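You operate a simulated robot arm through the tools that you are given. There is no shell and no other tool. Be economical: measure what you need, move in short steps, check, and stop when the job is done.

Carry out the task below with a simulated robot arm. There is one attempt and no reset: what you move stays moved.

Task
Fetch the brown sleeve from the top of the long bench and stand it on the yellow tray. Put the little coil that says "M76" from the top of the long bench on the job card there and the little coil marked "H47" on the brown cardboard sheet there. Open the lower yellow bar, put the spool on the top of the long bench away on the left bay of the lower spool shelf and shut the bar again. Close the leads drawer. Put the small coil labelled "N36" from the top of the long bench on the cover board and the small coil marked "495-A" on the top of the trolley. Close the cores drawer. Take the plain roll on the top of the long bench and put it away on the middle bay of the roll shelf. Take the cardboard tube from the top of the drawer bench and leave it on the shelf under the long bench. Put the blue tape roll from the top of the drawer bench on the check card there. Any order will do. Set down upright: sleeve, spool, small coil, plain roll.

Only the result counts: the job must be done as asked and must still hold three seconds after the hand-in. Knocking over, shifting, dropping, spilling or breaking anything else fails it. A push-on lid holds only when it is set on centred and level and pressed home; a screw cap is set on level and turned clockwise until tight. Flat cloth is picked up by pressing the open fingertips on it (5 to 10 N) and closing them slowly along it; thin cloth reads only 2 to 8 mm in the jaws.

Robot
A 7-joint arm with a two-finger parallel gripper on a trunk, on a base that drives. Base frame: it is fixed to the floor where the robot stands at the start and does not move with it; the origin is under the middle of the robot, x ahead of it, y to its left, z up; the surface under the hand at the start is at about z = 820. Lengths are in mm, angles in degrees, forces in N, time in s.
Its first joint turns from -166.0 to 166.0 degrees. Places, roughly: blue tape roll (5x5x3 cm) [900, 3100, 800]; cardboard sheet (21x17x1 cm) [900, 300, 800]; cardboard tube (5x5x15 cm) [800, 3200, 900]; check card [1000, 3500, 750]; cores drawer [400, 1000, 700]; cover board (35x27x1 cm) [900, 1100, 800]; job card [1000, 0, 750]; leads drawer [400, -400, 700]; left bay of the lower spool shelf [800, 6400, 500]; little coil [750, 0, 750]; lower yellow bar [600, 5900, 600]; middle bay of the roll shelf [800, 5900, 1300]; plain roll [750, 1250, 1000]; shelf under the long bench [700, 300, 200]; sleeve [500, 0, 750]; small coil [750, 500, 750]; spool [1000, -250, 1000]; top of the trolley [-300, -1900, 700]; yellow tray (14x17 cm) [620, 2120, 800]. Payload 1.57 kg.
Tool frame: the origin (TCP) lies between the finger pads and is the grasp point; the fingertips stand 30 mm ahead of it; z points along the fingers, y is the line along which they close. The gripper opens to 110 mm. The fingers are 24 mm wide and 12 mm thick; the gripper's body (48 by 112 mm) begins 78 mm behind the TCP.
Orientation is that of the tool frame in the base frame, as [roll, pitch, yaw] about the fixed x, y, z axes, in that order (R = Rz(yaw) Ry(pitch) Rx(roll)). With the fingers straight down and closing along the base's y, the tool's x points along the base's -x, its y along +y and its z along -z.

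Tools
- The arm moves only by the tool play_rows. Its argument "commands" is a list of rows, each an object of numbers (a shift or turn left out is 0, a gripper value left out holds the last): "tx", "ty", "tz": the shift along the tool's x, y, z in mm; "ax", "ay", "az": the turn, a rotation vector about the tool's x, y, z in degrees; "fingers": the opening, from 0 (shut) to 1 (fully open). In form: [{"tx": .., "ty": .., "tz": .., "ax": .., "ay": .., "az": .., "fingers": ..}, ...]. A call has 1 to 20 rows; each row is the pose to reach, as a shift and turn from the pose commanded when the call began, along the tool's axes at that moment. A row lasts 0.2 s, in which the tool goes at most 50 mm and 8.6 degrees; a call with a longer step from one row to the next is refused whole, and so is a gripper value outside its range. A pose out of reach is approached as far as the arm can. The call stops where the force on the tool passes 40 N (or 10 N more than at its start, if that is more) or the arm is blocked; 0.2 s more then pass. Each finger travels about 108 mm/s and halts on what it meets, pressing with about 42 N; the grip force reading is that of the motor and also rises with nothing between the fingers. The clock runs only during rows and for 0.2 s after the last one: add rows that repeat a pose to give the fingers time. It gives the time, the measured TCP pose, the force on the tool (base axes), the opening and the grip force at its end, in the units of the frame above (readings bear some noise), with the torque about the TCP (base axes, N m) and any sound that the robot's microphone picked up.
- Cameras (640 x 400 px; columns grow to the right, rows downward): "scene" is now at [513.9, 190.1, 1133.5]; the picture's right is [-0.11, -0.99, 0.00], its down [-0.60, 0.06, -0.79] and it looks along [0.79, -0.08, -0.61] (base axes); focal length 214 px, centre (320, 200). "wrist" rides on the gripper at [70, 16, -141] in the tool frame; the picture's right is [-0.23, 0.97, 0.00], its down [-0.86, -0.20, -0.48] and it looks along [-0.47, -0.11, 0.88] (tool axes); focal length 222 px, centre (320, 200). There is no depth. A picture from a camera that has moved, and an enlarged one, comes with that camera's place and axes in the base frame and with its lens.
- grab_frame(camera): a new picture of that camera. The clock stands still meanwhile.
- lift_body(by): slides the trunk up (or, below 0, down) by that many mm; the arm and the scene camera ride with it, the base frame stays. It gives what a move gives, with no picture.
- steer(legs): drives the robot by 1 to 6 legs, each [ahead, left, turn to the left] in mm, mm and degrees, along the robot's own axes; the way and the turn of a leg run together, so that a leg with both is an arc; at most 1500 mm and 180 degrees a leg. The arm and the cameras ride along, it lands a little off, and it stops where it bumps. It gives what a move gives.
- head_to(pan, tilt): turns the head with the scene camera to pan (to the left, within 103 degrees either way) and tilt (down, from -29 to 69), counted from straight ahead of the robot. It gives what a move gives.
- enlarge(camera, box): a new picture of the part [left, top, right, bottom] of that camera's present view, enlarged. The clock stands still meanwhile.
- close_job(): hands the job in; it is judged then, once.

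Work in short steps. Places have to be worked out from the pictures, the camera data and where the tool is seen: move nearer, look again, correct. Check each grasp and each placing, and mend what went wrong. You have 546 turns and 324 pictures in all, those below and enlarged ones among them. Open the gripper and draw the arm clear of the work before you hand the job in, unless the task says otherwise.

The tools are called by a JSON object that holds its "name" and its "arguments". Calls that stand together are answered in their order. play_rows: Moves the arm, as the interface text tells. Its arguments: {"type":"object","properties":{"commands":{"type":"array","items":{"type":"object","properties":{"tx":{"type":"number"},"ty":{"type":"number"},"tz":{"type":"number"},"ax":{"type":"number"},"ay":{"type":"number"},"az":{"type":"number"},"fingers":{"type":"number"}}}}},"required":["commands"]} The other tools are called the same way: lift_body (by) slides the trunk up or down; steer (legs) drives the base; head_to (pan, tilt) turns the head that bears the scene camera; grab_frame (camera) takes a picture; enlarge (camera, box) takes an enlarged picture of a part of a camera's view; close_job () hands the job in.

At the start:

```text
clock: 0.0
tool_pos: [666.3, 197.9, 1033.2]
ee_rot: [179.9, -0.1, -180.0]
ft_force: [0.1, -0.1, 0.5]
moment: [0.03, 0.01, 0.01]
gripper_width: 110.2
grip_force: 0.2
trunk travel left (down, up): [-175.0, 435.0]
robot x, y, heading: [2.2, 2.4, 0.2]
head pan, tilt: [-6.1, 37.4]
```

scene: 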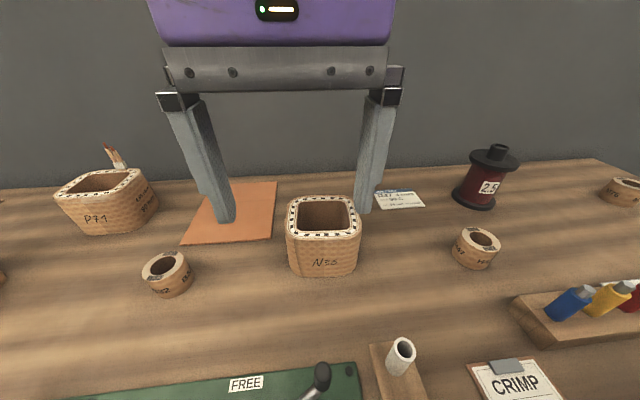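
wrist: 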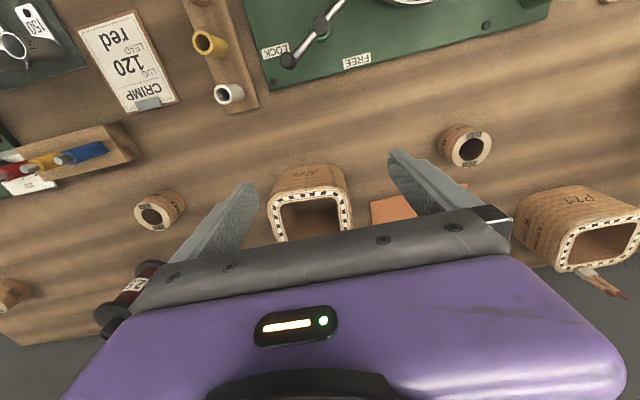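

I'll look around the bench first, panning the head to the right.

{"name": "head_to", "arguments": {"pan": -45, "tilt": 40}}

{"name": "grab_frame", "arguments": {"camera": "scene"}}

{"name": "head_to", "arguments": {"pan": 0, "tilt": 60}}

{"name": "grab_frame", "arguments": {"camera": "scene"}}

{"name": "head_to", "arguments": {"pan": 50, "tilt": 40}}

{"name": "grab_frame", "arguments": {"camera": "scene"}}

```text
clock: 1.1
tool_pos: [665.8, 196.8, 1033.3]
ee_rot: [-180.0, -0.1, 180.0]
ft_force: [-1.2, 0.3, 0.0]
moment: [0.0, 0.02, 0.03]
gripper_width: 110.2
grip_force: 0.0
trunk travel left (down, up): [-175.0, 435.0]
robot x, y, heading: [1.6, -0.3, -0.2]
head pan, tilt: [-45.0, 40.0]
```

```text
321 pictures are left
camera scene: at [487.9, 139.3, 1129.6], right [-0.71, -0.71, 0.0], down [-0.45, 0.45, -0.77], along [0.54, -0.54, -0.64], focal length 214 px, centre (320, 200)
```

scene: 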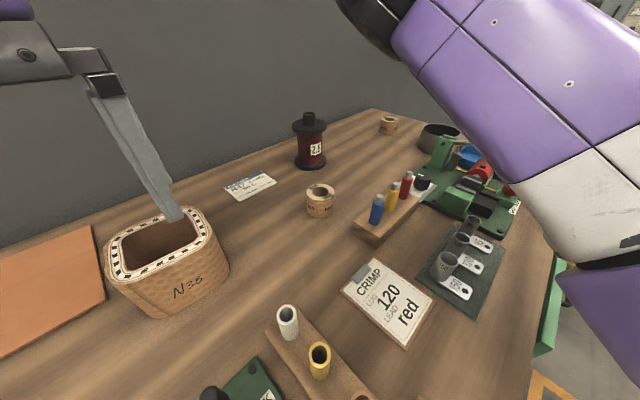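

```text
clock: 2.2
tool_pos: [665.4, 195.5, 1033.8]
ee_rot: [179.9, 0.1, 180.0]
ft_force: [-0.5, -0.3, 0.7]
moment: [0.01, -0.02, 0.04]
gripper_width: 109.9
grip_force: 0.2
trunk travel left (down, up): [-175.0, 435.0]
robot x, y, heading: [1.3, -2.3, 0.1]
head pan, tilt: [0.0, 60.0]
```

```text
320 pictures are left
camera scene: at [494.4, 199.4, 1102.9], right [0.0, -1.0, 0.0], down [-0.87, 0.0, -0.5], along [0.5, 0.0, -0.87], focal length 214 px, centre (320, 200)
```

scene: 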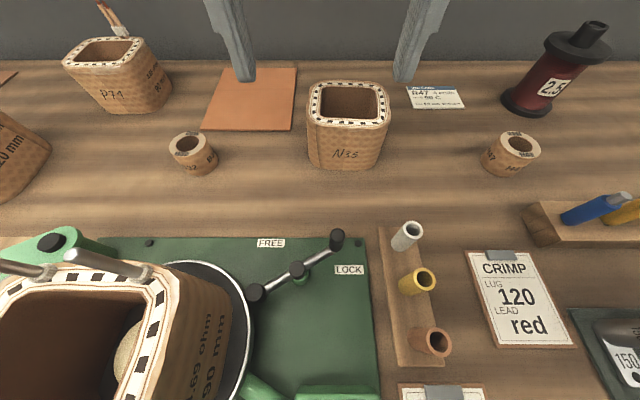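

```text
clock: 3.4
tool_pos: [667.5, 196.5, 1032.9]
ee_rot: [179.9, 0.1, -179.9]
ft_force: [0.4, 1.0, 0.3]
moment: [-0.02, 0.02, -0.02]
gripper_width: 110.1
grip_force: 0.2
trunk travel left (down, up): [-175.0, 435.0]
robot x, y, heading: [1.2, 1.2, 0.1]
head pan, tilt: [50.0, 40.0]
```

```text
319 pictures are left
camera scene: at [482.4, 264.5, 1129.6], right [0.77, -0.64, 0.0], down [-0.41, -0.49, -0.77], along [0.49, 0.59, -0.64], focal length 214 px, centre (320, 200)
```

scene: 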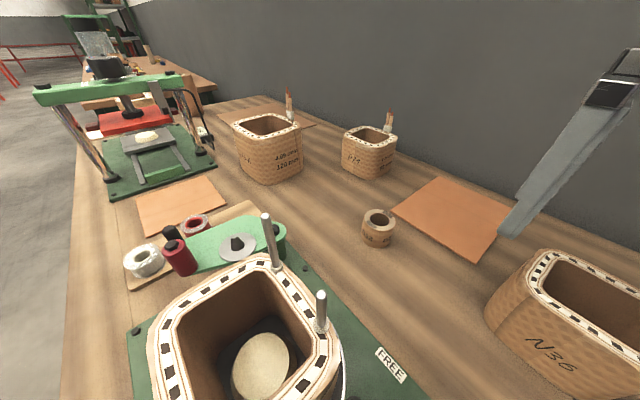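

Reading labels: enlarge the current view of the coils on the left half.

{"name": "enlarge", "arguments": {"camera": "scene", "box": [220, 80, 420, 260]}}

{"name": "head_to", "arguments": {"pan": 80, "tilt": 30}}

{"name": "grab_frame", "arguments": {"camera": "scene"}}

{"name": "head_to", "arguments": {"pan": -15, "tilt": 45}}

{"name": "enlarge", "arguments": {"camera": "scene", "box": [320, 60, 620, 260]}}

{"name": "enlarge", "arguments": {"camera": "scene", "box": [0, 60, 300, 260]}}

```text
2.22 times, centred on (320, 170) of scene
camera zoom: at [482.4, 264.5, 1129.6], right [0.77, -0.64, 0.0], down [-0.41, -0.49, -0.77], along [0.49, 0.59, -0.64], focal length 477 px, centre (320, 267)
```

zoom: 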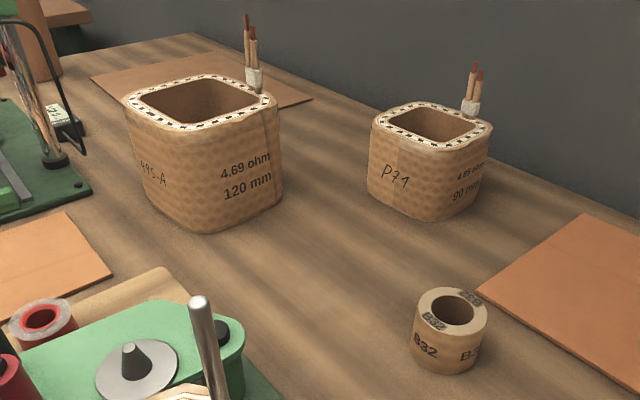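

```text
clock: 4.3
tool_pos: [665.9, 196.0, 1032.0]
ee_rot: [179.9, 0.1, 179.9]
ft_force: [0.0, 0.1, 0.0]
moment: [-0.01, 0.0, -0.03]
gripper_width: 110.1
grip_force: 0.0
trunk travel left (down, up): [-175.0, 435.0]
robot x, y, heading: [-4.8, 0.4, -0.1]
head pan, tilt: [80.0, 30.0]
```

```text
317 pictures are left
camera scene: at [443.5, 288.5, 1144.9], right [0.98, -0.17, 0.0], down [-0.09, -0.49, -0.87], along [0.15, 0.85, -0.5], focal length 214 px, centre (320, 200)
```

scene: 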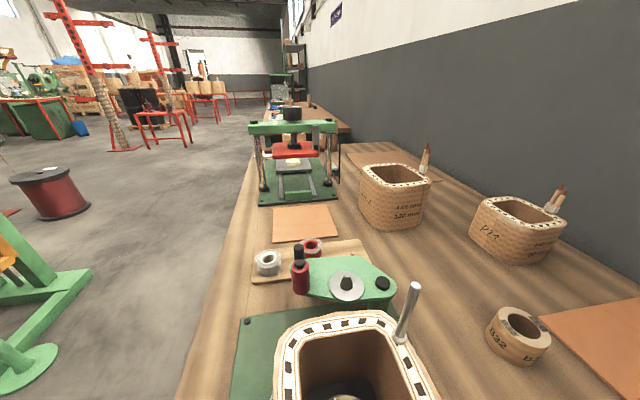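

```text
clock: 6.0
tool_pos: [665.7, 195.5, 1033.4]
ee_rot: [180.0, 0.0, 180.0]
ft_force: [-0.8, -0.1, 0.5]
moment: [0.01, -0.02, 0.01]
gripper_width: 110.0
grip_force: 0.2
trunk travel left (down, up): [-175.0, 435.0]
robot x, y, heading: [3.8, 0.2, -0.1]
head pan, tilt: [-15.0, 45.0]
```

```text
2.00 times, centred on (470, 160) of scene
camera zoom: at [506.3, 178.4, 1122.3], right [-0.26, -0.97, 0.0], down [-0.68, 0.18, -0.71], along [0.68, -0.18, -0.71], focal length 429 px, centre (20, 280)
```

zoom: 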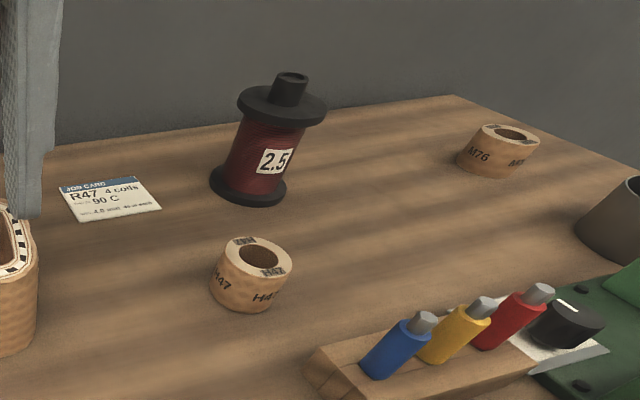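

```text
2.00 times, centred on (150, 160) of scene
camera zoom: at [506.3, 178.4, 1122.3], right [-0.26, -0.97, 0.0], down [-0.68, 0.18, -0.71], along [0.68, -0.18, -0.71], focal length 429 px, centre (660, 280)
```

zoom: 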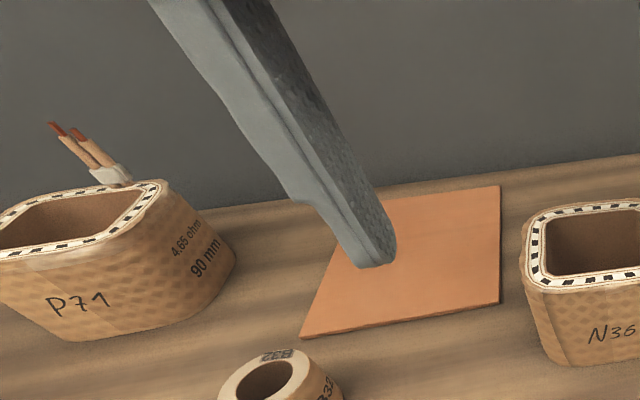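

Bench top is at about z=820; H47 triangulates to about (722,-95), M76 to (838,-555), the job card to (905,-40). I move the hand over H47.

{"name": "play_rows", "arguments": {"commands": [{"ty": -48, "tx": -9}, {"ty": -96, "tx": -18}, {"ty": -144, "tx": -27}, {"ty": -192, "tx": -36}, {"ty": -240, "tx": -45}, {"ty": -288, "tx": -54}, {"ty": -291, "tx": -56, "tz": 40}, {"ty": -291, "tx": -56, "tz": 40}]}}

{"name": "grab_frame", "arguments": {"camera": "wrist"}}

{"name": "grab_frame", "arguments": {"camera": "scene"}}

```text
clock: 7.8
tool_pos: [721.1, -93.0, 995.6]
ee_rot: [180.0, 0.0, 180.0]
ft_force: [-0.9, 0.1, -0.2]
moment: [0.02, -0.01, 0.0]
gripper_width: 110.1
grip_force: 0.1
trunk travel left (down, up): [-175.0, 435.0]
robot x, y, heading: [-1.2, -1.2, -0.2]
head pan, tilt: [-15.0, 45.0]
```

```text
314 pictures are left
camera wrist: at [650.7, -77.0, 1138.2], right [0.23, 0.97, 0.0], down [0.86, -0.2, 0.48], along [0.47, -0.11, -0.88], focal length 222 px, centre (320, 200)
```

wrist: 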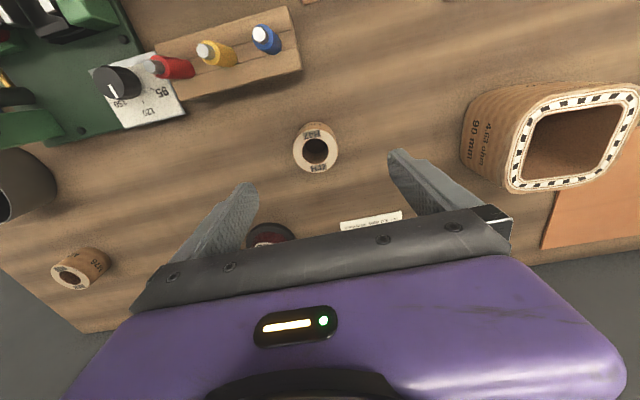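

```text
313 pictures are left
camera scene: at [506.3, 178.2, 1122.4], right [-0.26, -0.97, 0.0], down [-0.68, 0.18, -0.71], along [0.68, -0.18, -0.71], focal length 214 px, centre (320, 200)
```

scene: 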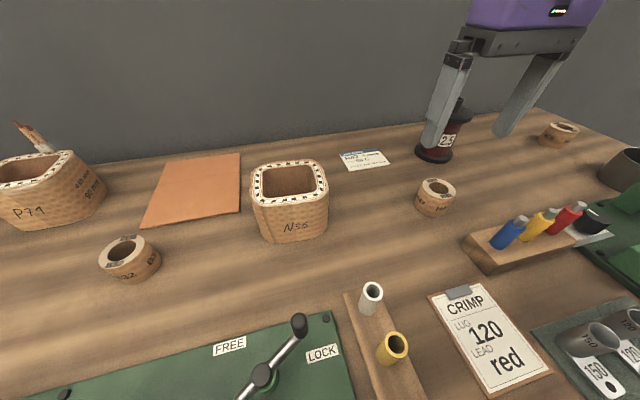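

H47's top centre works out at (727,-100,864), diameter about 56. I descend and grip.

{"name": "play_rows", "arguments": {"commands": [{"tx": -6, "ty": -7, "tz": 40}, {"tx": -6, "ty": -7, "tz": 85}, {"tx": -6, "ty": -7, "tz": 120}, {"tx": -6, "ty": -7, "tz": 138}, {"tx": -6, "ty": -7, "tz": 138}, {"tx": -6, "ty": -7, "tz": 138, "fingers": 0.2}, {"tx": -6, "ty": -7, "tz": 138, "fingers": 0.2}, {"tx": -6, "ty": -7, "tz": 138, "fingers": 0.2}]}}

{"name": "grab_frame", "arguments": {"camera": "wrist"}}

```text
clock: 9.6
tool_pos: [727.7, -99.8, 852.7]
ee_rot: [-179.9, 0.0, 179.9]
ft_force: [-0.4, 0.2, 0.8]
moment: [0.05, 0.0, -0.01]
gripper_width: 56.1
grip_force: 41.6
trunk travel left (down, up): [-175.0, 435.0]
robot x, y, heading: [-1.0, -2.8, 0.1]
head pan, tilt: [-15.0, 45.0]
```

```text
312 pictures are left
camera wrist: at [656.9, -83.2, 995.4], right [0.23, 0.97, 0.0], down [0.86, -0.2, 0.48], along [0.47, -0.11, -0.88], focal length 222 px, centre (320, 200)
```

wrist: 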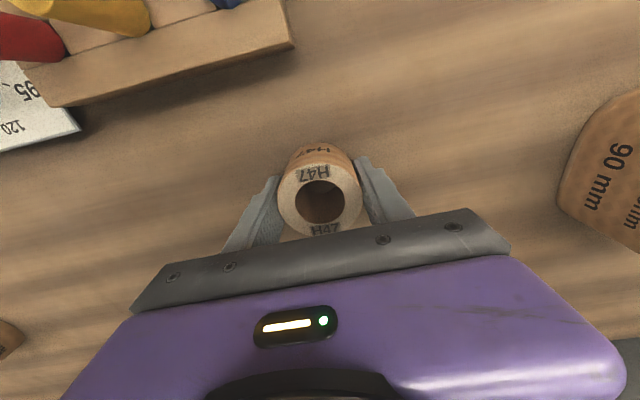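

H47 is held (56 mm). The cardboard sheet's centre works out near (899,338); I lift and carry it over there.

{"name": "play_rows", "arguments": {"commands": [{"tz": -50}, {"tz": -100}, {"tz": -150}, {"tx": -20, "ty": 45, "tz": -150}, {"tx": -40, "ty": 90, "tz": -150}, {"tx": -60, "ty": 135, "tz": -150}, {"tx": -80, "ty": 180, "tz": -150}, {"tx": -100, "ty": 225, "tz": -150}, {"tx": -120, "ty": 270, "tz": -150}, {"tx": -140, "ty": 315, "tz": -150}, {"tx": -151, "ty": 360, "tz": -150}, {"tx": -162, "ty": 400, "tz": -150}, {"tx": -162, "ty": 436, "tz": -150}, {"tx": -162, "ty": 436, "tz": -110}, {"tx": -162, "ty": 436, "tz": -70}, {"tx": -162, "ty": 436, "tz": -70}]}}

{"name": "head_to", "arguments": {"pan": 10, "tilt": 45}}

{"name": "grab_frame", "arguments": {"camera": "wrist"}}

{"name": "grab_frame", "arguments": {"camera": "scene"}}

```text
clock: 13.0
tool_pos: [888.6, 335.5, 923.8]
ee_rot: [-180.0, 0.0, 180.0]
ft_force: [-0.5, -0.8, 0.2]
moment: [-0.01, 0.0, 0.01]
gripper_width: 21.9
grip_force: 0.1
trunk travel left (down, up): [-175.0, 435.0]
robot x, y, heading: [1.3, -2.2, -0.3]
head pan, tilt: [-15.0, 45.0]
```

```text
clock: 13.9
tool_pos: [888.9, 335.1, 925.5]
ee_rot: [179.9, -0.1, -180.0]
ft_force: [0.1, -0.6, -0.2]
moment: [-0.01, -0.02, 0.0]
gripper_width: 21.9
grip_force: 0.0
trunk travel left (down, up): [-175.0, 435.0]
robot x, y, heading: [2.6, -0.5, 0.1]
head pan, tilt: [10.0, 45.0]
```

```text
311 pictures are left
camera wrist: at [818.4, 352.3, 1067.2], right [0.23, 0.97, 0.0], down [0.86, -0.2, 0.48], along [0.47, -0.11, -0.88], focal length 222 px, centre (320, 200)
```

wrist: 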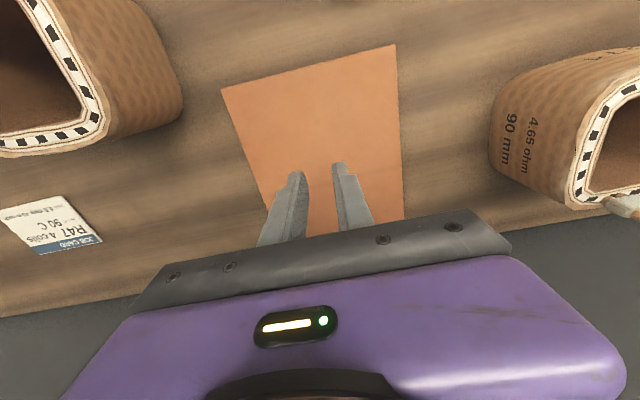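

```text
310 pictures are left
camera scene: at [507.9, 213.5, 1122.3], right [0.17, -0.98, 0.0], down [-0.7, -0.12, -0.71], along [0.7, 0.12, -0.71], focal length 214 px, centre (320, 200)
```

scene: 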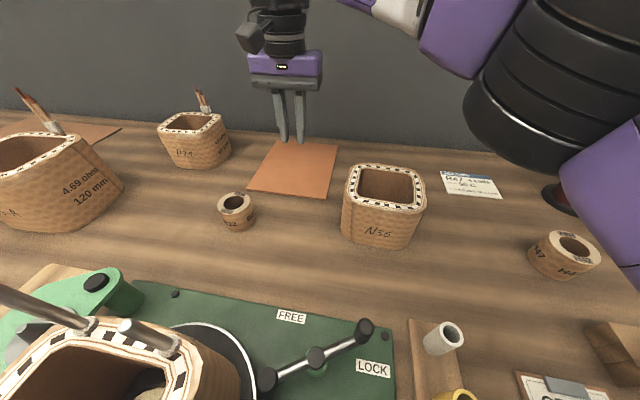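

The coil slipped out on the lift and still stands at its old place. I go back over it and retry with a harder close and a slow lift.

{"name": "play_rows", "arguments": {"commands": [{"tz": -40, "fingers": 1}, {"tz": -80}, {"tx": 20, "ty": -45, "tz": -80}, {"tx": 40, "ty": -90, "tz": -80}, {"tx": 60, "ty": -135, "tz": -80}, {"tx": 80, "ty": -180, "tz": -80}, {"tx": 100, "ty": -225, "tz": -80}, {"tx": 120, "ty": -270, "tz": -80}, {"tx": 140, "ty": -315, "tz": -80}, {"tx": 151, "ty": -360, "tz": -80}, {"tx": 162, "ty": -400, "tz": -80}, {"tx": 162, "ty": -436, "tz": -80}, {"tx": 162, "ty": -436, "tz": -80}]}}

{"name": "enlarge", "arguments": {"camera": "wrist", "box": [220, 70, 420, 220]}}

```text
clock: 16.7
tool_pos: [730.0, -101.2, 1004.2]
ee_rot: [180.0, -0.1, 180.0]
ft_force: [0.4, -0.3, 0.0]
moment: [-0.02, 0.0, 0.0]
gripper_width: 110.0
grip_force: 0.1
trunk travel left (down, up): [-175.0, 435.0]
robot x, y, heading: [-0.9, -1.4, -0.2]
head pan, tilt: [10.0, 45.0]
```

```text
2.67 times, centred on (320, 145) of wrist
camera zoom: at [658.6, -85.4, 1147.3], right [0.23, 0.97, 0.0], down [0.86, -0.2, 0.48], along [0.47, -0.11, -0.88], focal length 592 px, centre (320, 347)
```

zoom: 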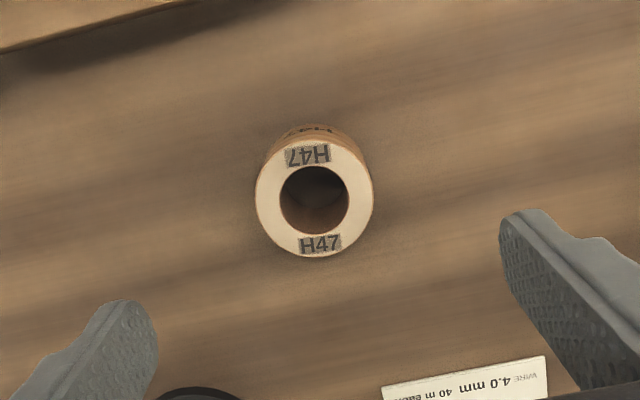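

Coil is at (731,-105). I descend again, close fully, and lift slowly.

{"name": "play_rows", "arguments": {"commands": [{"tx": -1, "ty": -4, "tz": 45}, {"tx": -1, "ty": -4, "tz": 90}, {"tx": -1, "ty": -4, "tz": 130}, {"tx": -1, "ty": -4, "tz": 152}, {"tx": -1, "ty": -4, "tz": 152}, {"tx": -1, "ty": -4, "tz": 152, "fingers": 0}, {"tx": -1, "ty": -4, "tz": 152}, {"tx": -1, "ty": -4, "tz": 152}, {"tx": -1, "ty": -4, "tz": 152}, {"tx": -1, "ty": -4, "tz": 152}, {"tx": -1, "ty": -4, "tz": 149}, {"tx": -1, "ty": -4, "tz": 144}, {"tx": -1, "ty": -4, "tz": 138}, {"tx": -1, "ty": -4, "tz": 130}, {"tx": -1, "ty": -4, "tz": 122}]}}

{"name": "grab_frame", "arguments": {"camera": "wrist"}}

```text
clock: 19.9
tool_pos: [729.9, -105.5, 883.2]
ee_rot: [-180.0, 0.0, 180.0]
ft_force: [-0.5, -0.2, -1.5]
moment: [-0.03, 0.03, -0.01]
gripper_width: 56.2
grip_force: 42.2
trunk travel left (down, up): [-175.0, 435.0]
robot x, y, heading: [-1.3, -0.3, 0.3]
head pan, tilt: [10.0, 45.0]
```

```text
308 pictures are left
camera wrist: at [659.7, -88.7, 1025.8], right [0.23, 0.97, 0.0], down [0.86, -0.2, 0.48], along [0.47, -0.11, -0.88], focal length 222 px, centre (320, 200)
```

wrist: 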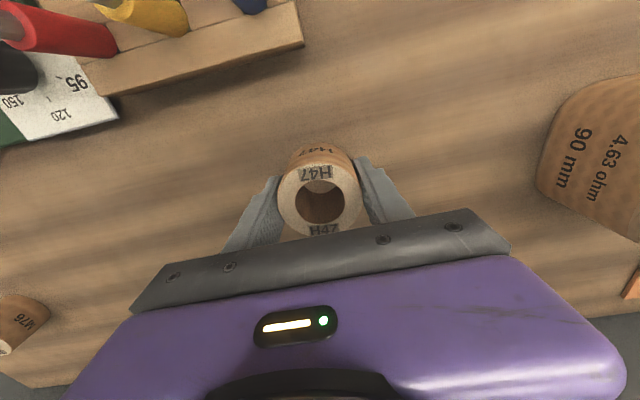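

Held now. I lift gently to z≈1000 and then carry it at moderate speed to the sheet.

{"name": "play_rows", "arguments": {"commands": [{"tz": -10}, {"tz": -30}, {"tz": -55}, {"tz": -80}, {"tz": -100}, {"tz": -115}, {"tz": -120}]}}

{"name": "play_rows", "arguments": {"commands": [{"tx": -3, "ty": 10}, {"tx": -13, "ty": 35}, {"tx": -23, "ty": 65}, {"tx": -35, "ty": 100}, {"tx": -47, "ty": 135}, {"tx": -59, "ty": 170}, {"tx": -71, "ty": 205}, {"tx": -83, "ty": 240}, {"tx": -95, "ty": 275}, {"tx": -107, "ty": 310}, {"tx": -119, "ty": 345}, {"tx": -131, "ty": 375}, {"tx": -143, "ty": 405}, {"tx": -155, "ty": 430}, {"tx": -160, "ty": 440}, {"tx": -160, "ty": 440}]}}

{"name": "grab_frame", "arguments": {"camera": "scene"}}

```text
clock: 21.5
tool_pos: [729.0, -107.2, 1002.0]
ee_rot: [-180.0, 0.0, -179.9]
ft_force: [0.3, 1.5, -2.5]
moment: [0.0, 0.01, 0.01]
gripper_width: 56.3
grip_force: 42.5
trunk travel left (down, up): [-175.0, 435.0]
robot x, y, heading: [0.4, -3.6, -0.1]
head pan, tilt: [10.0, 45.0]
```

```text
clock: 24.9
tool_pos: [886.9, 333.3, 1001.2]
ee_rot: [-180.0, 0.1, -180.0]
ft_force: [-0.5, -0.5, -1.2]
moment: [-0.04, -0.01, -0.02]
gripper_width: 56.2
grip_force: 42.2
trunk travel left (down, up): [-175.0, 435.0]
robot x, y, heading: [-0.2, -1.7, 0.2]
head pan, tilt: [10.0, 45.0]
```

```text
307 pictures are left
camera scene: at [507.8, 213.7, 1122.3], right [0.17, -0.98, 0.0], down [-0.7, -0.12, -0.71], along [0.7, 0.12, -0.71], focal length 214 px, centre (320, 200)
```

scene: 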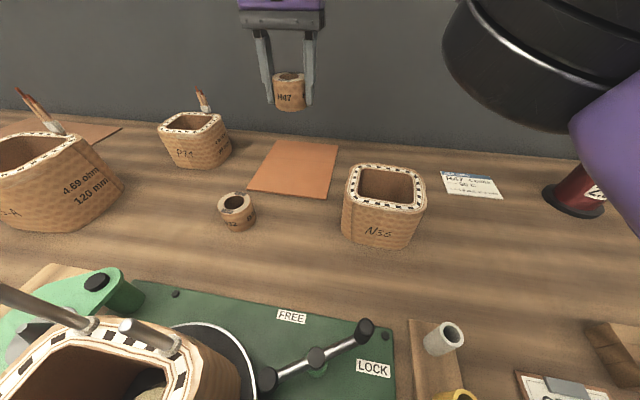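

Aligned with the sheet; lowering, slowing toward contact.

{"name": "play_rows", "arguments": {"commands": [{"tz": 25}, {"tz": 55}, {"tz": 85}, {"tz": 110}, {"tz": 127}, {"tz": 135}, {"tz": 140}, {"tz": 142}, {"tz": 144}]}}

```text
clock: 26.9
tool_pos: [888.9, 333.7, 859.6]
ee_rot: [180.0, 0.1, 179.9]
ft_force: [-0.6, -0.5, -2.6]
moment: [-0.02, -0.02, 0.0]
gripper_width: 56.3
grip_force: 42.3
trunk travel left (down, up): [-175.0, 435.0]
robot x, y, heading: [1.2, 0.7, -0.0]
head pan, tilt: [10.0, 45.0]
```

{"name": "play_rows", "arguments": {"commands": [{"tz": 1.5}, {"tz": 3}, {"tz": 4.5}]}}

{"name": "enlarge", "arguments": {"camera": "scene", "box": [220, 90, 370, 210]}}

```text
clock: 27.7
tool_pos: [889.4, 334.2, 858.6]
ee_rot: [179.9, 0.2, 179.9]
ft_force: [3.1, -5.4, 34.9]
moment: [-0.5, 0.38, 0.03]
gripper_width: 56.4
grip_force: 42.4
trunk travel left (down, up): [-175.0, 435.0]
robot x, y, heading: [0.2, -2.4, 0.2]
head pan, tilt: [10.0, 45.0]
```

```text
3.33 times, centred on (295, 150) of scene
camera zoom: at [507.1, 213.0, 1123.4], right [0.17, -0.98, 0.0], down [-0.7, -0.12, -0.71], along [0.7, 0.12, -0.71], focal length 715 px, centre (403, 367)
```

zoom: 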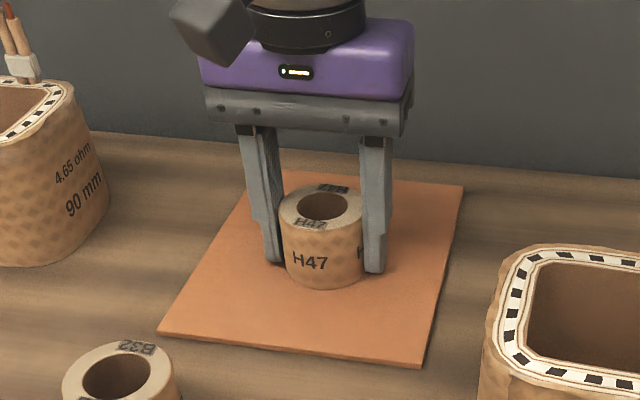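

In contact on the sheet. Release and rise, then head toward M76's side.

{"name": "play_rows", "arguments": {"commands": [{"tz": -2}, {"tz": -2, "fingers": 0.6}, {"tz": -2, "fingers": 0.8}, {"tz": -2, "fingers": 0.8}, {"tz": -25}, {"tz": -60}, {"tz": -100}, {"tz": -145}]}}

{"name": "grab_frame", "arguments": {"camera": "wrist"}}

{"name": "head_to", "arguments": {"pan": -75, "tilt": 45}}

{"name": "grab_frame", "arguments": {"camera": "scene"}}

```text
clock: 29.5
tool_pos: [888.9, 330.1, 996.9]
ee_rot: [180.0, 0.0, -180.0]
ft_force: [0.3, 0.2, -0.4]
moment: [0.03, 0.05, -0.02]
gripper_width: 88.1
grip_force: 0.0
trunk travel left (down, up): [-175.0, 435.0]
robot x, y, heading: [-1.2, -0.7, 0.1]
head pan, tilt: [10.0, 45.0]
```

```text
305 pictures are left
camera wrist: at [819.5, 346.9, 1138.9], right [0.23, 0.97, 0.0], down [0.86, -0.2, 0.48], along [0.47, -0.11, -0.88], focal length 222 px, centre (320, 200)
```

wrist: 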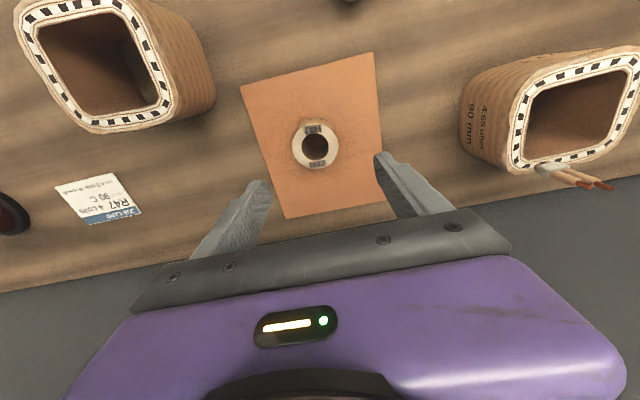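

```text
clock: 31.1
tool_pos: [889.3, 330.9, 996.9]
ee_rot: [180.0, 0.0, 179.9]
ft_force: [-0.5, -0.1, -0.3]
moment: [0.02, -0.02, 0.01]
gripper_width: 88.4
grip_force: 0.1
trunk travel left (down, up): [-175.0, 435.0]
robot x, y, heading: [0.0, 1.6, -0.2]
head pan, tilt: [-75.0, 45.0]
```

```text
304 pictures are left
camera scene: at [448.9, 120.9, 1122.3], right [-0.97, -0.26, 0.0], down [-0.18, 0.68, -0.71], along [0.18, -0.68, -0.71], focal length 214 px, centre (320, 200)
```

scene: 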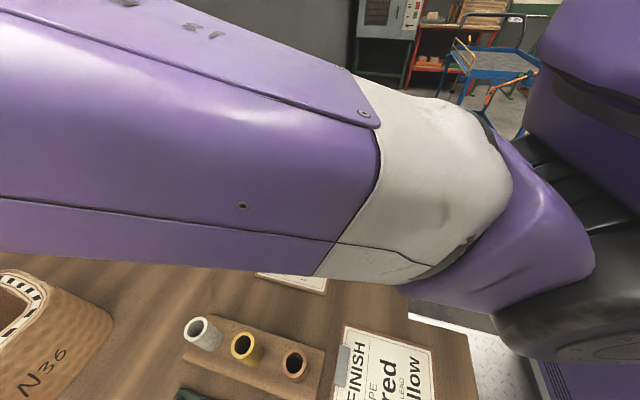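

H47 stands on its sheet. I raise the trunk for clearance and back the robot off to view the bench front and drawers.

{"name": "lift_body", "arguments": {"by": 200}}

{"name": "steer", "arguments": {"legs": [[-600, 0, 0]]}}

{"name": "head_to", "arguments": {"pan": -20, "tilt": 35}}

{"name": "grab_frame", "arguments": {"camera": "scene"}}

{"name": "head_to", "arguments": {"pan": 45, "tilt": 30}}

{"name": "grab_frame", "arguments": {"camera": "scene"}}

```text
clock: 33.3
tool_pos: [889.8, 330.9, 1197.7]
ee_rot: [179.9, 0.0, 180.0]
ft_force: [0.7, 0.2, 0.0]
moment: [-0.02, -0.02, -0.02]
gripper_width: 88.1
grip_force: 0.1
trunk travel left (down, up): [-375.0, 235.0]
robot x, y, heading: [-0.7, 1.8, -0.0]
head pan, tilt: [-75.0, 45.0]
```

```text
clock: 36.6
tool_pos: [295.1, 334.4, 1197.7]
ee_rot: [180.0, 0.0, -179.6]
ft_force: [0.0, -0.3, 0.4]
moment: [0.02, -0.02, -0.03]
gripper_width: 88.1
grip_force: 0.1
trunk travel left (down, up): [-375.0, 235.0]
robot x, y, heading: [-594.3, -1.1, 0.5]
head pan, tilt: [-75.0, 45.0]
```

```text
clock: 37.9
tool_pos: [296.2, 333.8, 1196.1]
ee_rot: [-179.9, 0.1, -179.7]
ft_force: [-0.5, 0.4, -0.3]
moment: [0.0, 0.02, 0.0]
gripper_width: 87.9
grip_force: 0.0
trunk travel left (down, up): [-375.0, 235.0]
robot x, y, heading: [-595.7, -2.8, 0.4]
head pan, tilt: [-20.0, 35.0]
```

```text
303 pictures are left
camera scene: at [-82.3, 170.9, 1337.1], right [-0.34, -0.94, 0.0], down [-0.54, 0.19, -0.82], along [0.77, -0.28, -0.57], focal length 214 px, centre (320, 200)
```

scene: 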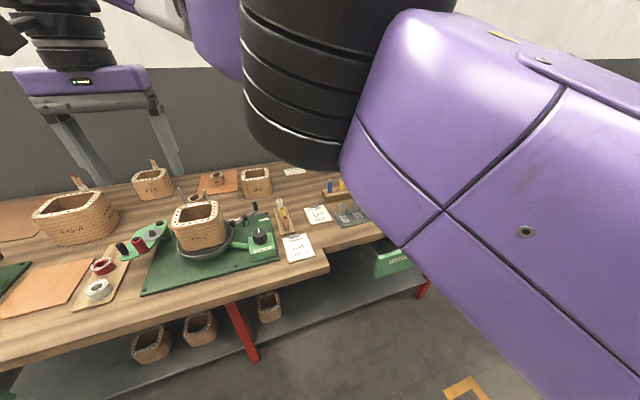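

```text
clock: 39.2
tool_pos: [295.1, 335.9, 1197.6]
ee_rot: [-180.0, 0.1, -179.6]
ft_force: [-0.3, -0.4, 0.1]
moment: [-0.03, 0.01, 0.04]
gripper_width: 88.0
grip_force: 0.0
trunk travel left (down, up): [-375.0, 235.0]
robot x, y, heading: [-591.3, -5.7, 0.2]
head pan, tilt: [45.0, 30.0]
```

```text
302 pictures are left
camera scene: at [-101.8, 264.8, 1344.9], right [0.71, -0.7, 0.0], down [-0.35, -0.36, -0.87], along [0.61, 0.62, -0.5], focal length 214 px, centre (320, 200)
```

scene: 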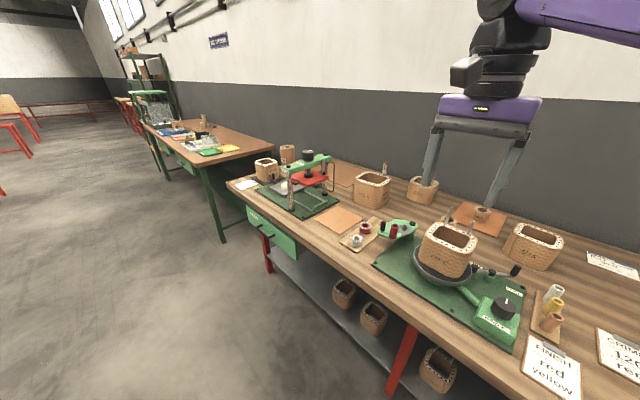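

Good overview: bench front edge is near x≈270. To see the leads drawer past the arm, I slide right and look left-ahead.

{"name": "steer", "arguments": {"legs": [[0, -750, 0]]}}

{"name": "head_to", "arguments": {"pan": 10, "tilt": 38}}

{"name": "grab_frame", "arguments": {"camera": "scene"}}

```text
clock: 41.1
tool_pos: [303.3, 135.2, 1196.0]
ee_rot: [179.9, 0.0, 179.8]
ft_force: [0.7, 0.1, -0.4]
moment: [-0.04, -0.01, 0.02]
gripper_width: 88.1
grip_force: 0.0
trunk travel left (down, up): [-375.0, 235.0]
robot x, y, heading: [-590.0, -196.4, -0.3]
head pan, tilt: [45.0, 30.0]
stopped in leg 1: the robot was blocked; the commanded pose is now the measured one
```

```text
clock: 42.1
tool_pos: [302.3, 135.8, 1196.9]
ee_rot: [-180.0, 0.0, 179.8]
ft_force: [0.5, -0.1, -0.4]
moment: [-0.03, -0.02, 0.01]
gripper_width: 87.9
grip_force: 0.1
trunk travel left (down, up): [-375.0, 235.0]
robot x, y, heading: [-588.5, -190.5, -0.2]
head pan, tilt: [10.0, 38.0]
```

```text
301 pictures are left
camera scene: at [-74.5, 21.7, 1332.6], right [0.17, -0.99, 0.0], down [-0.61, -0.1, -0.79], along [0.78, 0.13, -0.62], focal length 214 px, centre (320, 200)
```

scene: 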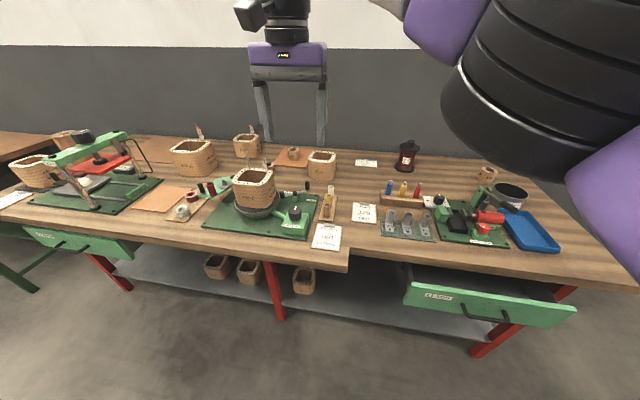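

Blocked by something to the right; I look there.

{"name": "head_to", "arguments": {"pan": -100, "tilt": 45}}

{"name": "grab_frame", "arguments": {"camera": "scene"}}

{"name": "head_to", "arguments": {"pan": 100, "tilt": 40}}

{"name": "grab_frame", "arguments": {"camera": "scene"}}

```text
clock: 44.0
tool_pos: [302.5, 135.3, 1195.7]
ee_rot: [180.0, -0.1, 179.8]
ft_force: [0.0, 0.0, 0.1]
moment: [0.0, -0.01, 0.0]
gripper_width: 88.2
grip_force: 0.1
trunk travel left (down, up): [-375.0, 235.0]
robot x, y, heading: [-588.1, -191.3, -0.2]
head pan, tilt: [-100.0, 45.0]
```

```text
300 pictures are left
camera scene: at [-174.0, -73.0, 1322.3], right [-0.98, 0.18, 0.0], down [0.13, 0.7, -0.71], along [-0.13, -0.7, -0.71], focal length 214 px, centre (320, 200)
```

scene: 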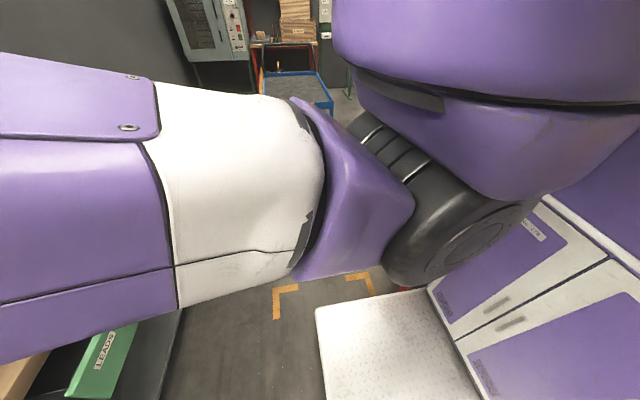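

```text
clock: 46.9
tool_pos: [302.3, 136.4, 1196.9]
ee_rot: [179.9, 0.0, 179.9]
ft_force: [0.4, 0.1, 0.5]
moment: [0.02, 0.01, 0.01]
gripper_width: 88.2
grip_force: 0.0
trunk travel left (down, up): [-375.0, 235.0]
robot x, y, heading: [-589.4, -189.5, -0.2]
head pan, tilt: [100.0, 40.0]
```

```text
299 pictures are left
camera scene: at [-174.0, 90.8, 1329.6], right [0.99, 0.17, 0.0], down [0.11, -0.63, -0.77], along [-0.13, 0.76, -0.64], focal length 214 px, centre (320, 200)
```

scene: 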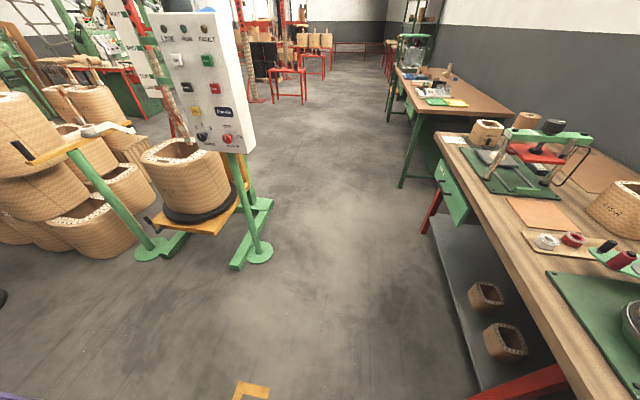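

I look closer at both drawers from here.

{"name": "head_to", "arguments": {"pan": 0, "tilt": 45}}

{"name": "enlarge", "arguments": {"camera": "scene", "box": [320, 120, 640, 320]}}

{"name": "head_to", "arguments": {"pan": 60, "tilt": 35}}

{"name": "enlarge", "arguments": {"camera": "scene", "box": [200, 100, 520, 300]}}

```text
clock: 48.6
tool_pos: [302.8, 136.7, 1197.5]
ee_rot: [-180.0, -0.1, 179.8]
ft_force: [0.6, -0.5, 0.1]
moment: [-0.01, 0.01, 0.02]
gripper_width: 88.1
grip_force: 0.0
trunk travel left (down, up): [-375.0, 235.0]
robot x, y, heading: [-588.1, -193.5, -0.1]
head pan, tilt: [0.0, 45.0]
```

```text
2.00 times, centred on (480, 220) of scene
camera zoom: at [-78.3, 6.7, 1322.3], right [0.0, -1.0, 0.0], down [-0.71, 0.0, -0.71], along [0.71, 0.0, -0.71], focal length 429 px, centre (0, 160)
```

zoom: 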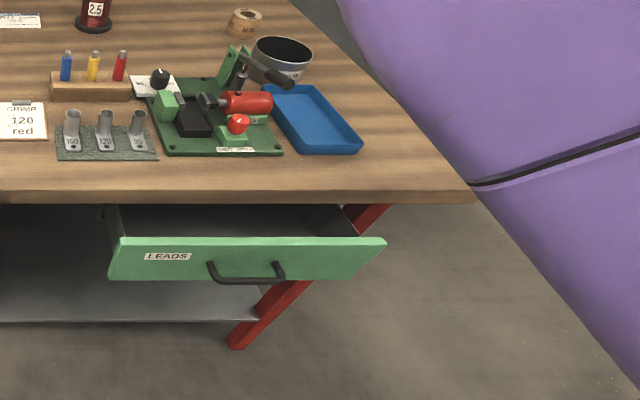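

```text
clock: 50.0
tool_pos: [302.9, 136.0, 1196.8]
ee_rot: [-180.0, 0.1, 179.7]
ft_force: [0.6, 0.1, 0.2]
moment: [0.02, -0.01, 0.0]
gripper_width: 88.0
grip_force: 0.2
trunk travel left (down, up): [-375.0, 235.0]
robot x, y, heading: [-589.3, -194.0, -0.1]
head pan, tilt: [60.0, 35.0]
```

```text
2.00 times, centred on (360, 200) of scene
camera zoom: at [-115.2, 83.1, 1337.1], right [0.86, -0.5, 0.0], down [-0.29, -0.5, -0.82], along [0.41, 0.71, -0.57], focal length 429 px, centre (240, 200)
```

zoom: 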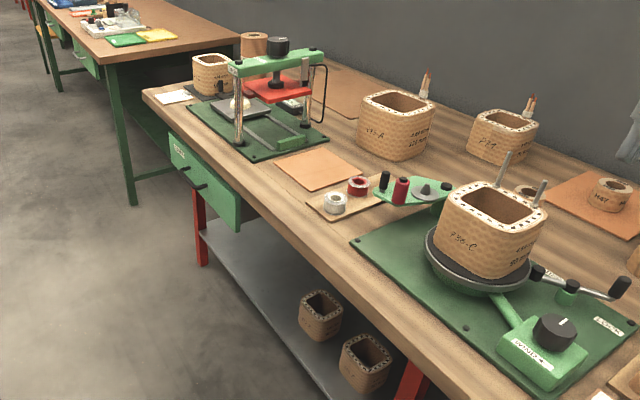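

The leads drawer front is near x≈304, y −172…−577, z 642–770. I'll push it with the tool horizontal. First I turn the tool to point ahead in the air, back from the bench.

{"name": "play_rows", "arguments": {"commands": [{"tx": 12, "ty": -30, "ay": -6, "fingers": 0}, {"tx": 24, "ty": -60, "ay": -12}, {"tx": 36, "ty": -90, "ay": -18}, {"tx": 48, "ty": -120, "ay": -24}, {"tx": 60, "ty": -150, "ay": -30}, {"tx": 72, "ty": -180, "ay": -36}, {"tx": 84, "ty": -210, "ay": -42}, {"tx": 96, "ty": -240, "ay": -48}, {"tx": 108, "ty": -270, "ay": -54}, {"tx": 120, "ty": -300, "ay": -60}, {"tx": 132, "ty": -330, "ay": -66}, {"tx": 144, "ty": -360, "ay": -72}, {"tx": 156, "ty": -390, "ay": -78}, {"tx": 156, "ty": -410, "ay": -84}, {"tx": 156, "ty": -436, "ay": -90}, {"tx": 156, "ty": -436, "ay": -90}]}}

{"name": "lift_body", "arguments": {"by": -375}}

{"name": "head_to", "arguments": {"pan": -10, "tilt": 50}}

{"name": "grab_frame", "arguments": {"camera": "scene"}}

{"name": "grab_frame", "arguments": {"camera": "wrist"}}

```text
clock: 53.4
tool_pos: [204.7, -341.8, 1182.6]
ee_rot: [-45.1, 89.8, -45.3]
ft_force: [0.5, -0.1, -0.3]
moment: [-0.01, -0.01, 0.03]
gripper_width: 0.0
grip_force: 21.7
out of reach, approached as far as the arm can: row 10, 11, 12, 13, 14, 15, 16
trunk travel left (down, up): [-375.0, 235.0]
robot x, y, heading: [-586.2, -197.0, -0.2]
head pan, tilt: [60.0, 35.0]
```

```text
clock: 57.0
tool_pos: [206.1, -340.6, 806.8]
ee_rot: [-176.5, 90.0, -176.7]
ft_force: [0.3, 0.0, -0.4]
moment: [0.01, 0.03, -0.01]
gripper_width: 0.0
grip_force: 21.0
trunk travel left (down, up): [0.0, 610.0]
robot x, y, heading: [-588.1, -190.5, -0.3]
head pan, tilt: [60.0, 35.0]
```

```text
clock: 58.4
tool_pos: [205.0, -341.6, 806.9]
ee_rot: [-175.2, 90.0, -175.3]
ft_force: [-0.5, -0.2, 0.5]
moment: [-0.02, 0.01, -0.01]
gripper_width: 0.1
grip_force: 21.2
trunk travel left (down, up): [0.0, 610.0]
robot x, y, heading: [-587.9, -191.9, -0.3]
head pan, tilt: [-10.0, 50.0]
```

```text
296 pictures are left
camera scene: at [-83.8, -6.7, 940.4], right [-0.18, -0.98, 0.0], down [-0.75, 0.14, -0.64], along [0.63, -0.11, -0.77], focal length 214 px, centre (320, 200)
```

scene: 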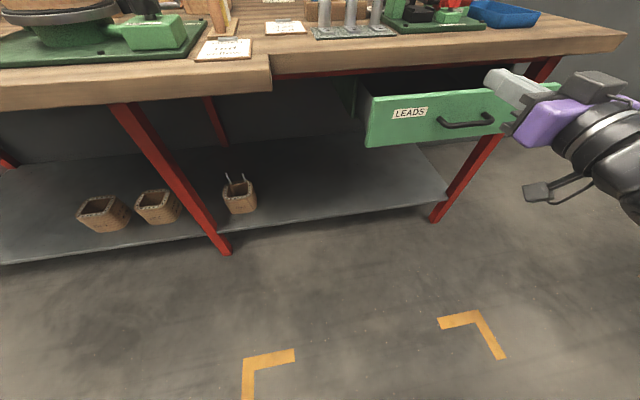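

```text
295 pictures are left
camera wrist: at [62.3, -324.2, 738.0], right [0.0, 0.97, 0.23], down [-0.48, -0.2, 0.86], along [0.88, -0.11, 0.47], focal length 222 px, centre (320, 200)
```

wrist: 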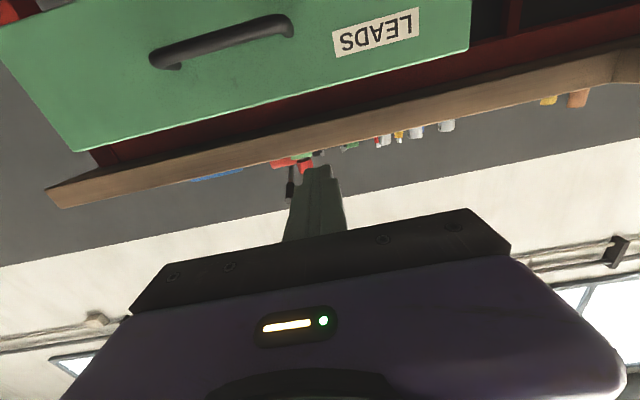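

Tool is horizontal at z≈807; drawer front spans z 635–751, handle from y≈-336. I lower to z≈690 and shift left of the handle, still short of the drawer.

{"name": "play_rows", "arguments": {"commands": [{"tx": 30, "ty": 20}, {"tx": 60, "ty": 40}, {"tx": 90, "ty": 60}, {"tx": 115, "ty": 70}, {"tx": 115, "ty": 70}]}}

{"name": "grab_frame", "arguments": {"camera": "scene"}}

```text
clock: 59.6
tool_pos: [202.0, -284.7, 699.8]
ee_rot: [135.9, 89.9, 136.1]
ft_force: [0.3, -0.2, 0.9]
moment: [-0.01, -0.02, -0.01]
gripper_width: 0.3
grip_force: 21.3
out of reach, approached as far as the arm can: row 1, 2, 3, 4, 5
trunk travel left (down, up): [0.0, 610.0]
robot x, y, heading: [-585.3, -189.5, -0.4]
head pan, tilt: [-10.0, 50.0]
```

```text
294 pictures are left
camera scene: at [-83.9, -6.5, 940.4], right [-0.18, -0.98, 0.0], down [-0.75, 0.14, -0.64], along [0.63, -0.11, -0.77], focal length 214 px, centre (320, 200)
```

scene: 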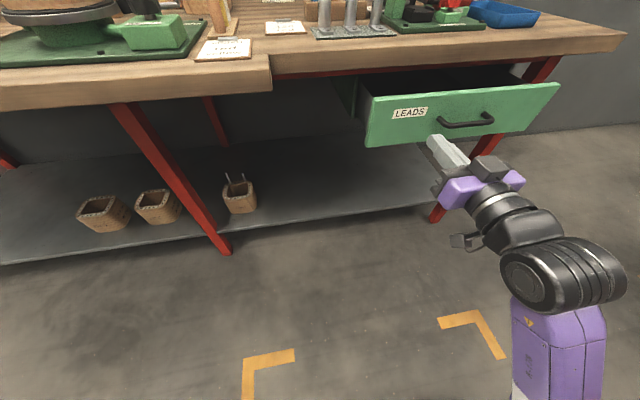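

Now push forward: contact expected after ~70 mm, then continue closing.

{"name": "play_rows", "arguments": {"commands": [{"tz": 25}, {"tz": 45}, {"tz": 60}, {"tz": 70}, {"tz": 80}, {"tz": 90}, {"tz": 100}, {"tz": 110}, {"tz": 120}, {"tz": 130}, {"tz": 140}]}}

{"name": "grab_frame", "arguments": {"camera": "scene"}}

```text
clock: 62.0
tool_pos: [305.6, -310.8, 680.5]
ee_rot: [148.2, 89.8, 148.3]
ft_force: [-0.3, -0.2, -0.2]
moment: [-0.03, -0.04, 0.01]
gripper_width: 0.0
grip_force: 21.4
out of reach, approached as far as the arm can: row 1, 2, 3, 4, 5, 6, 7, 8, 9, 10, 11
trunk travel left (down, up): [0.0, 610.0]
robot x, y, heading: [-587.8, -189.5, -0.1]
head pan, tilt: [-10.0, 50.0]
```

```text
293 pictures are left
camera scene: at [-83.8, -6.7, 940.4], right [-0.18, -0.98, 0.0], down [-0.75, 0.14, -0.64], along [0.63, -0.11, -0.77], focal length 214 px, centre (320, 200)
```

scene: 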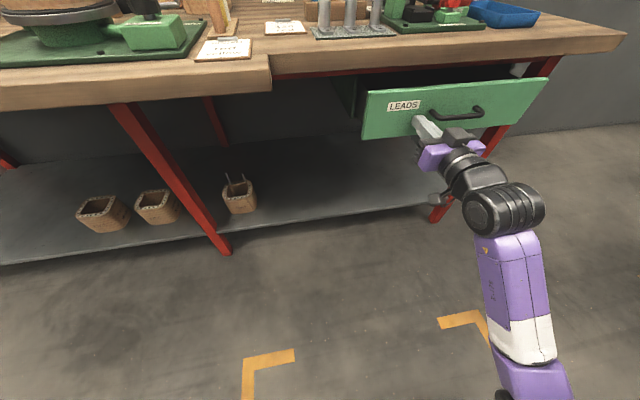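

Drawer is moving. The arm is at its reach limit, so I drive the base forward to push on.

{"name": "steer", "arguments": {"legs": [[60, 0, 0]]}}

{"name": "grab_frame", "arguments": {"camera": "scene"}}

```text
clock: 63.0
tool_pos: [365.5, -311.7, 680.9]
ee_rot: [149.1, 89.9, 149.3]
ft_force: [-0.7, 0.5, 0.4]
moment: [0.0, 0.0, 0.04]
gripper_width: 0.0
grip_force: 20.9
trunk travel left (down, up): [0.0, 610.0]
robot x, y, heading: [-527.4, -193.0, -0.3]
head pan, tilt: [-10.0, 50.0]
```

```text
292 pictures are left
camera scene: at [-23.4, -7.1, 940.4], right [-0.18, -0.98, 0.0], down [-0.75, 0.14, -0.64], along [0.63, -0.11, -0.77], focal length 214 px, centre (320, 200)
```

scene: 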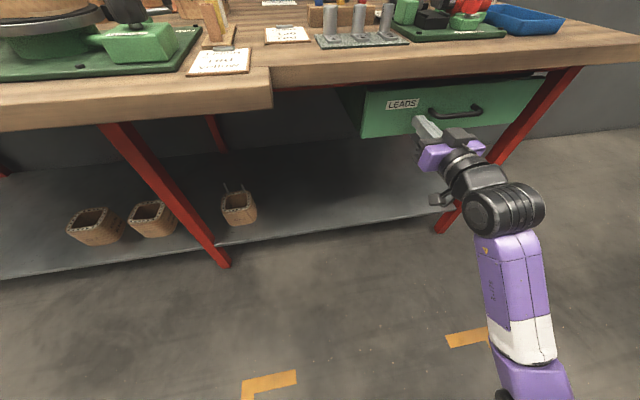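

Front is now behind the slab edge; still a bit open. Push further in small drives.

{"name": "steer", "arguments": {"legs": [[40, 0, 0]]}}

{"name": "grab_frame", "arguments": {"camera": "scene"}}

```text
clock: 63.9
tool_pos: [393.3, -310.9, 681.5]
ee_rot: [159.1, 89.4, 159.3]
ft_force: [-7.3, 0.5, -0.7]
moment: [-0.06, -0.09, -0.04]
gripper_width: 0.2
grip_force: 21.1
trunk travel left (down, up): [0.0, 610.0]
robot x, y, heading: [-498.5, -188.5, -0.1]
head pan, tilt: [-10.0, 50.0]
stopped in leg 1: the force on the tool passed its limit at 246 N (the readings are from after the stop); the commanded pose is now the measured one
```

```text
291 pictures are left
camera scene: at [6.3, -6.9, 940.6], right [-0.18, -0.98, 0.0], down [-0.75, 0.14, -0.64], along [0.63, -0.11, -0.77], focal length 214 px, centre (320, 200)
```

scene: 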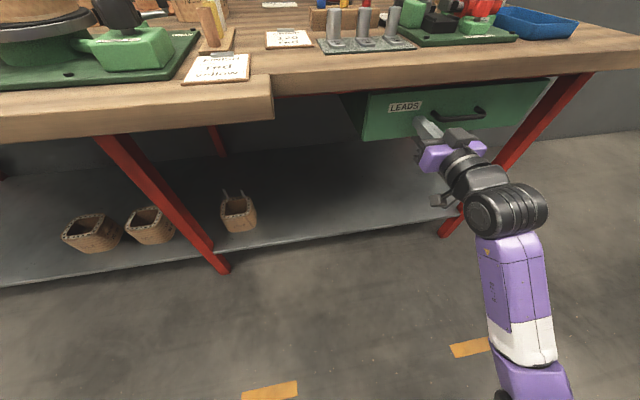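

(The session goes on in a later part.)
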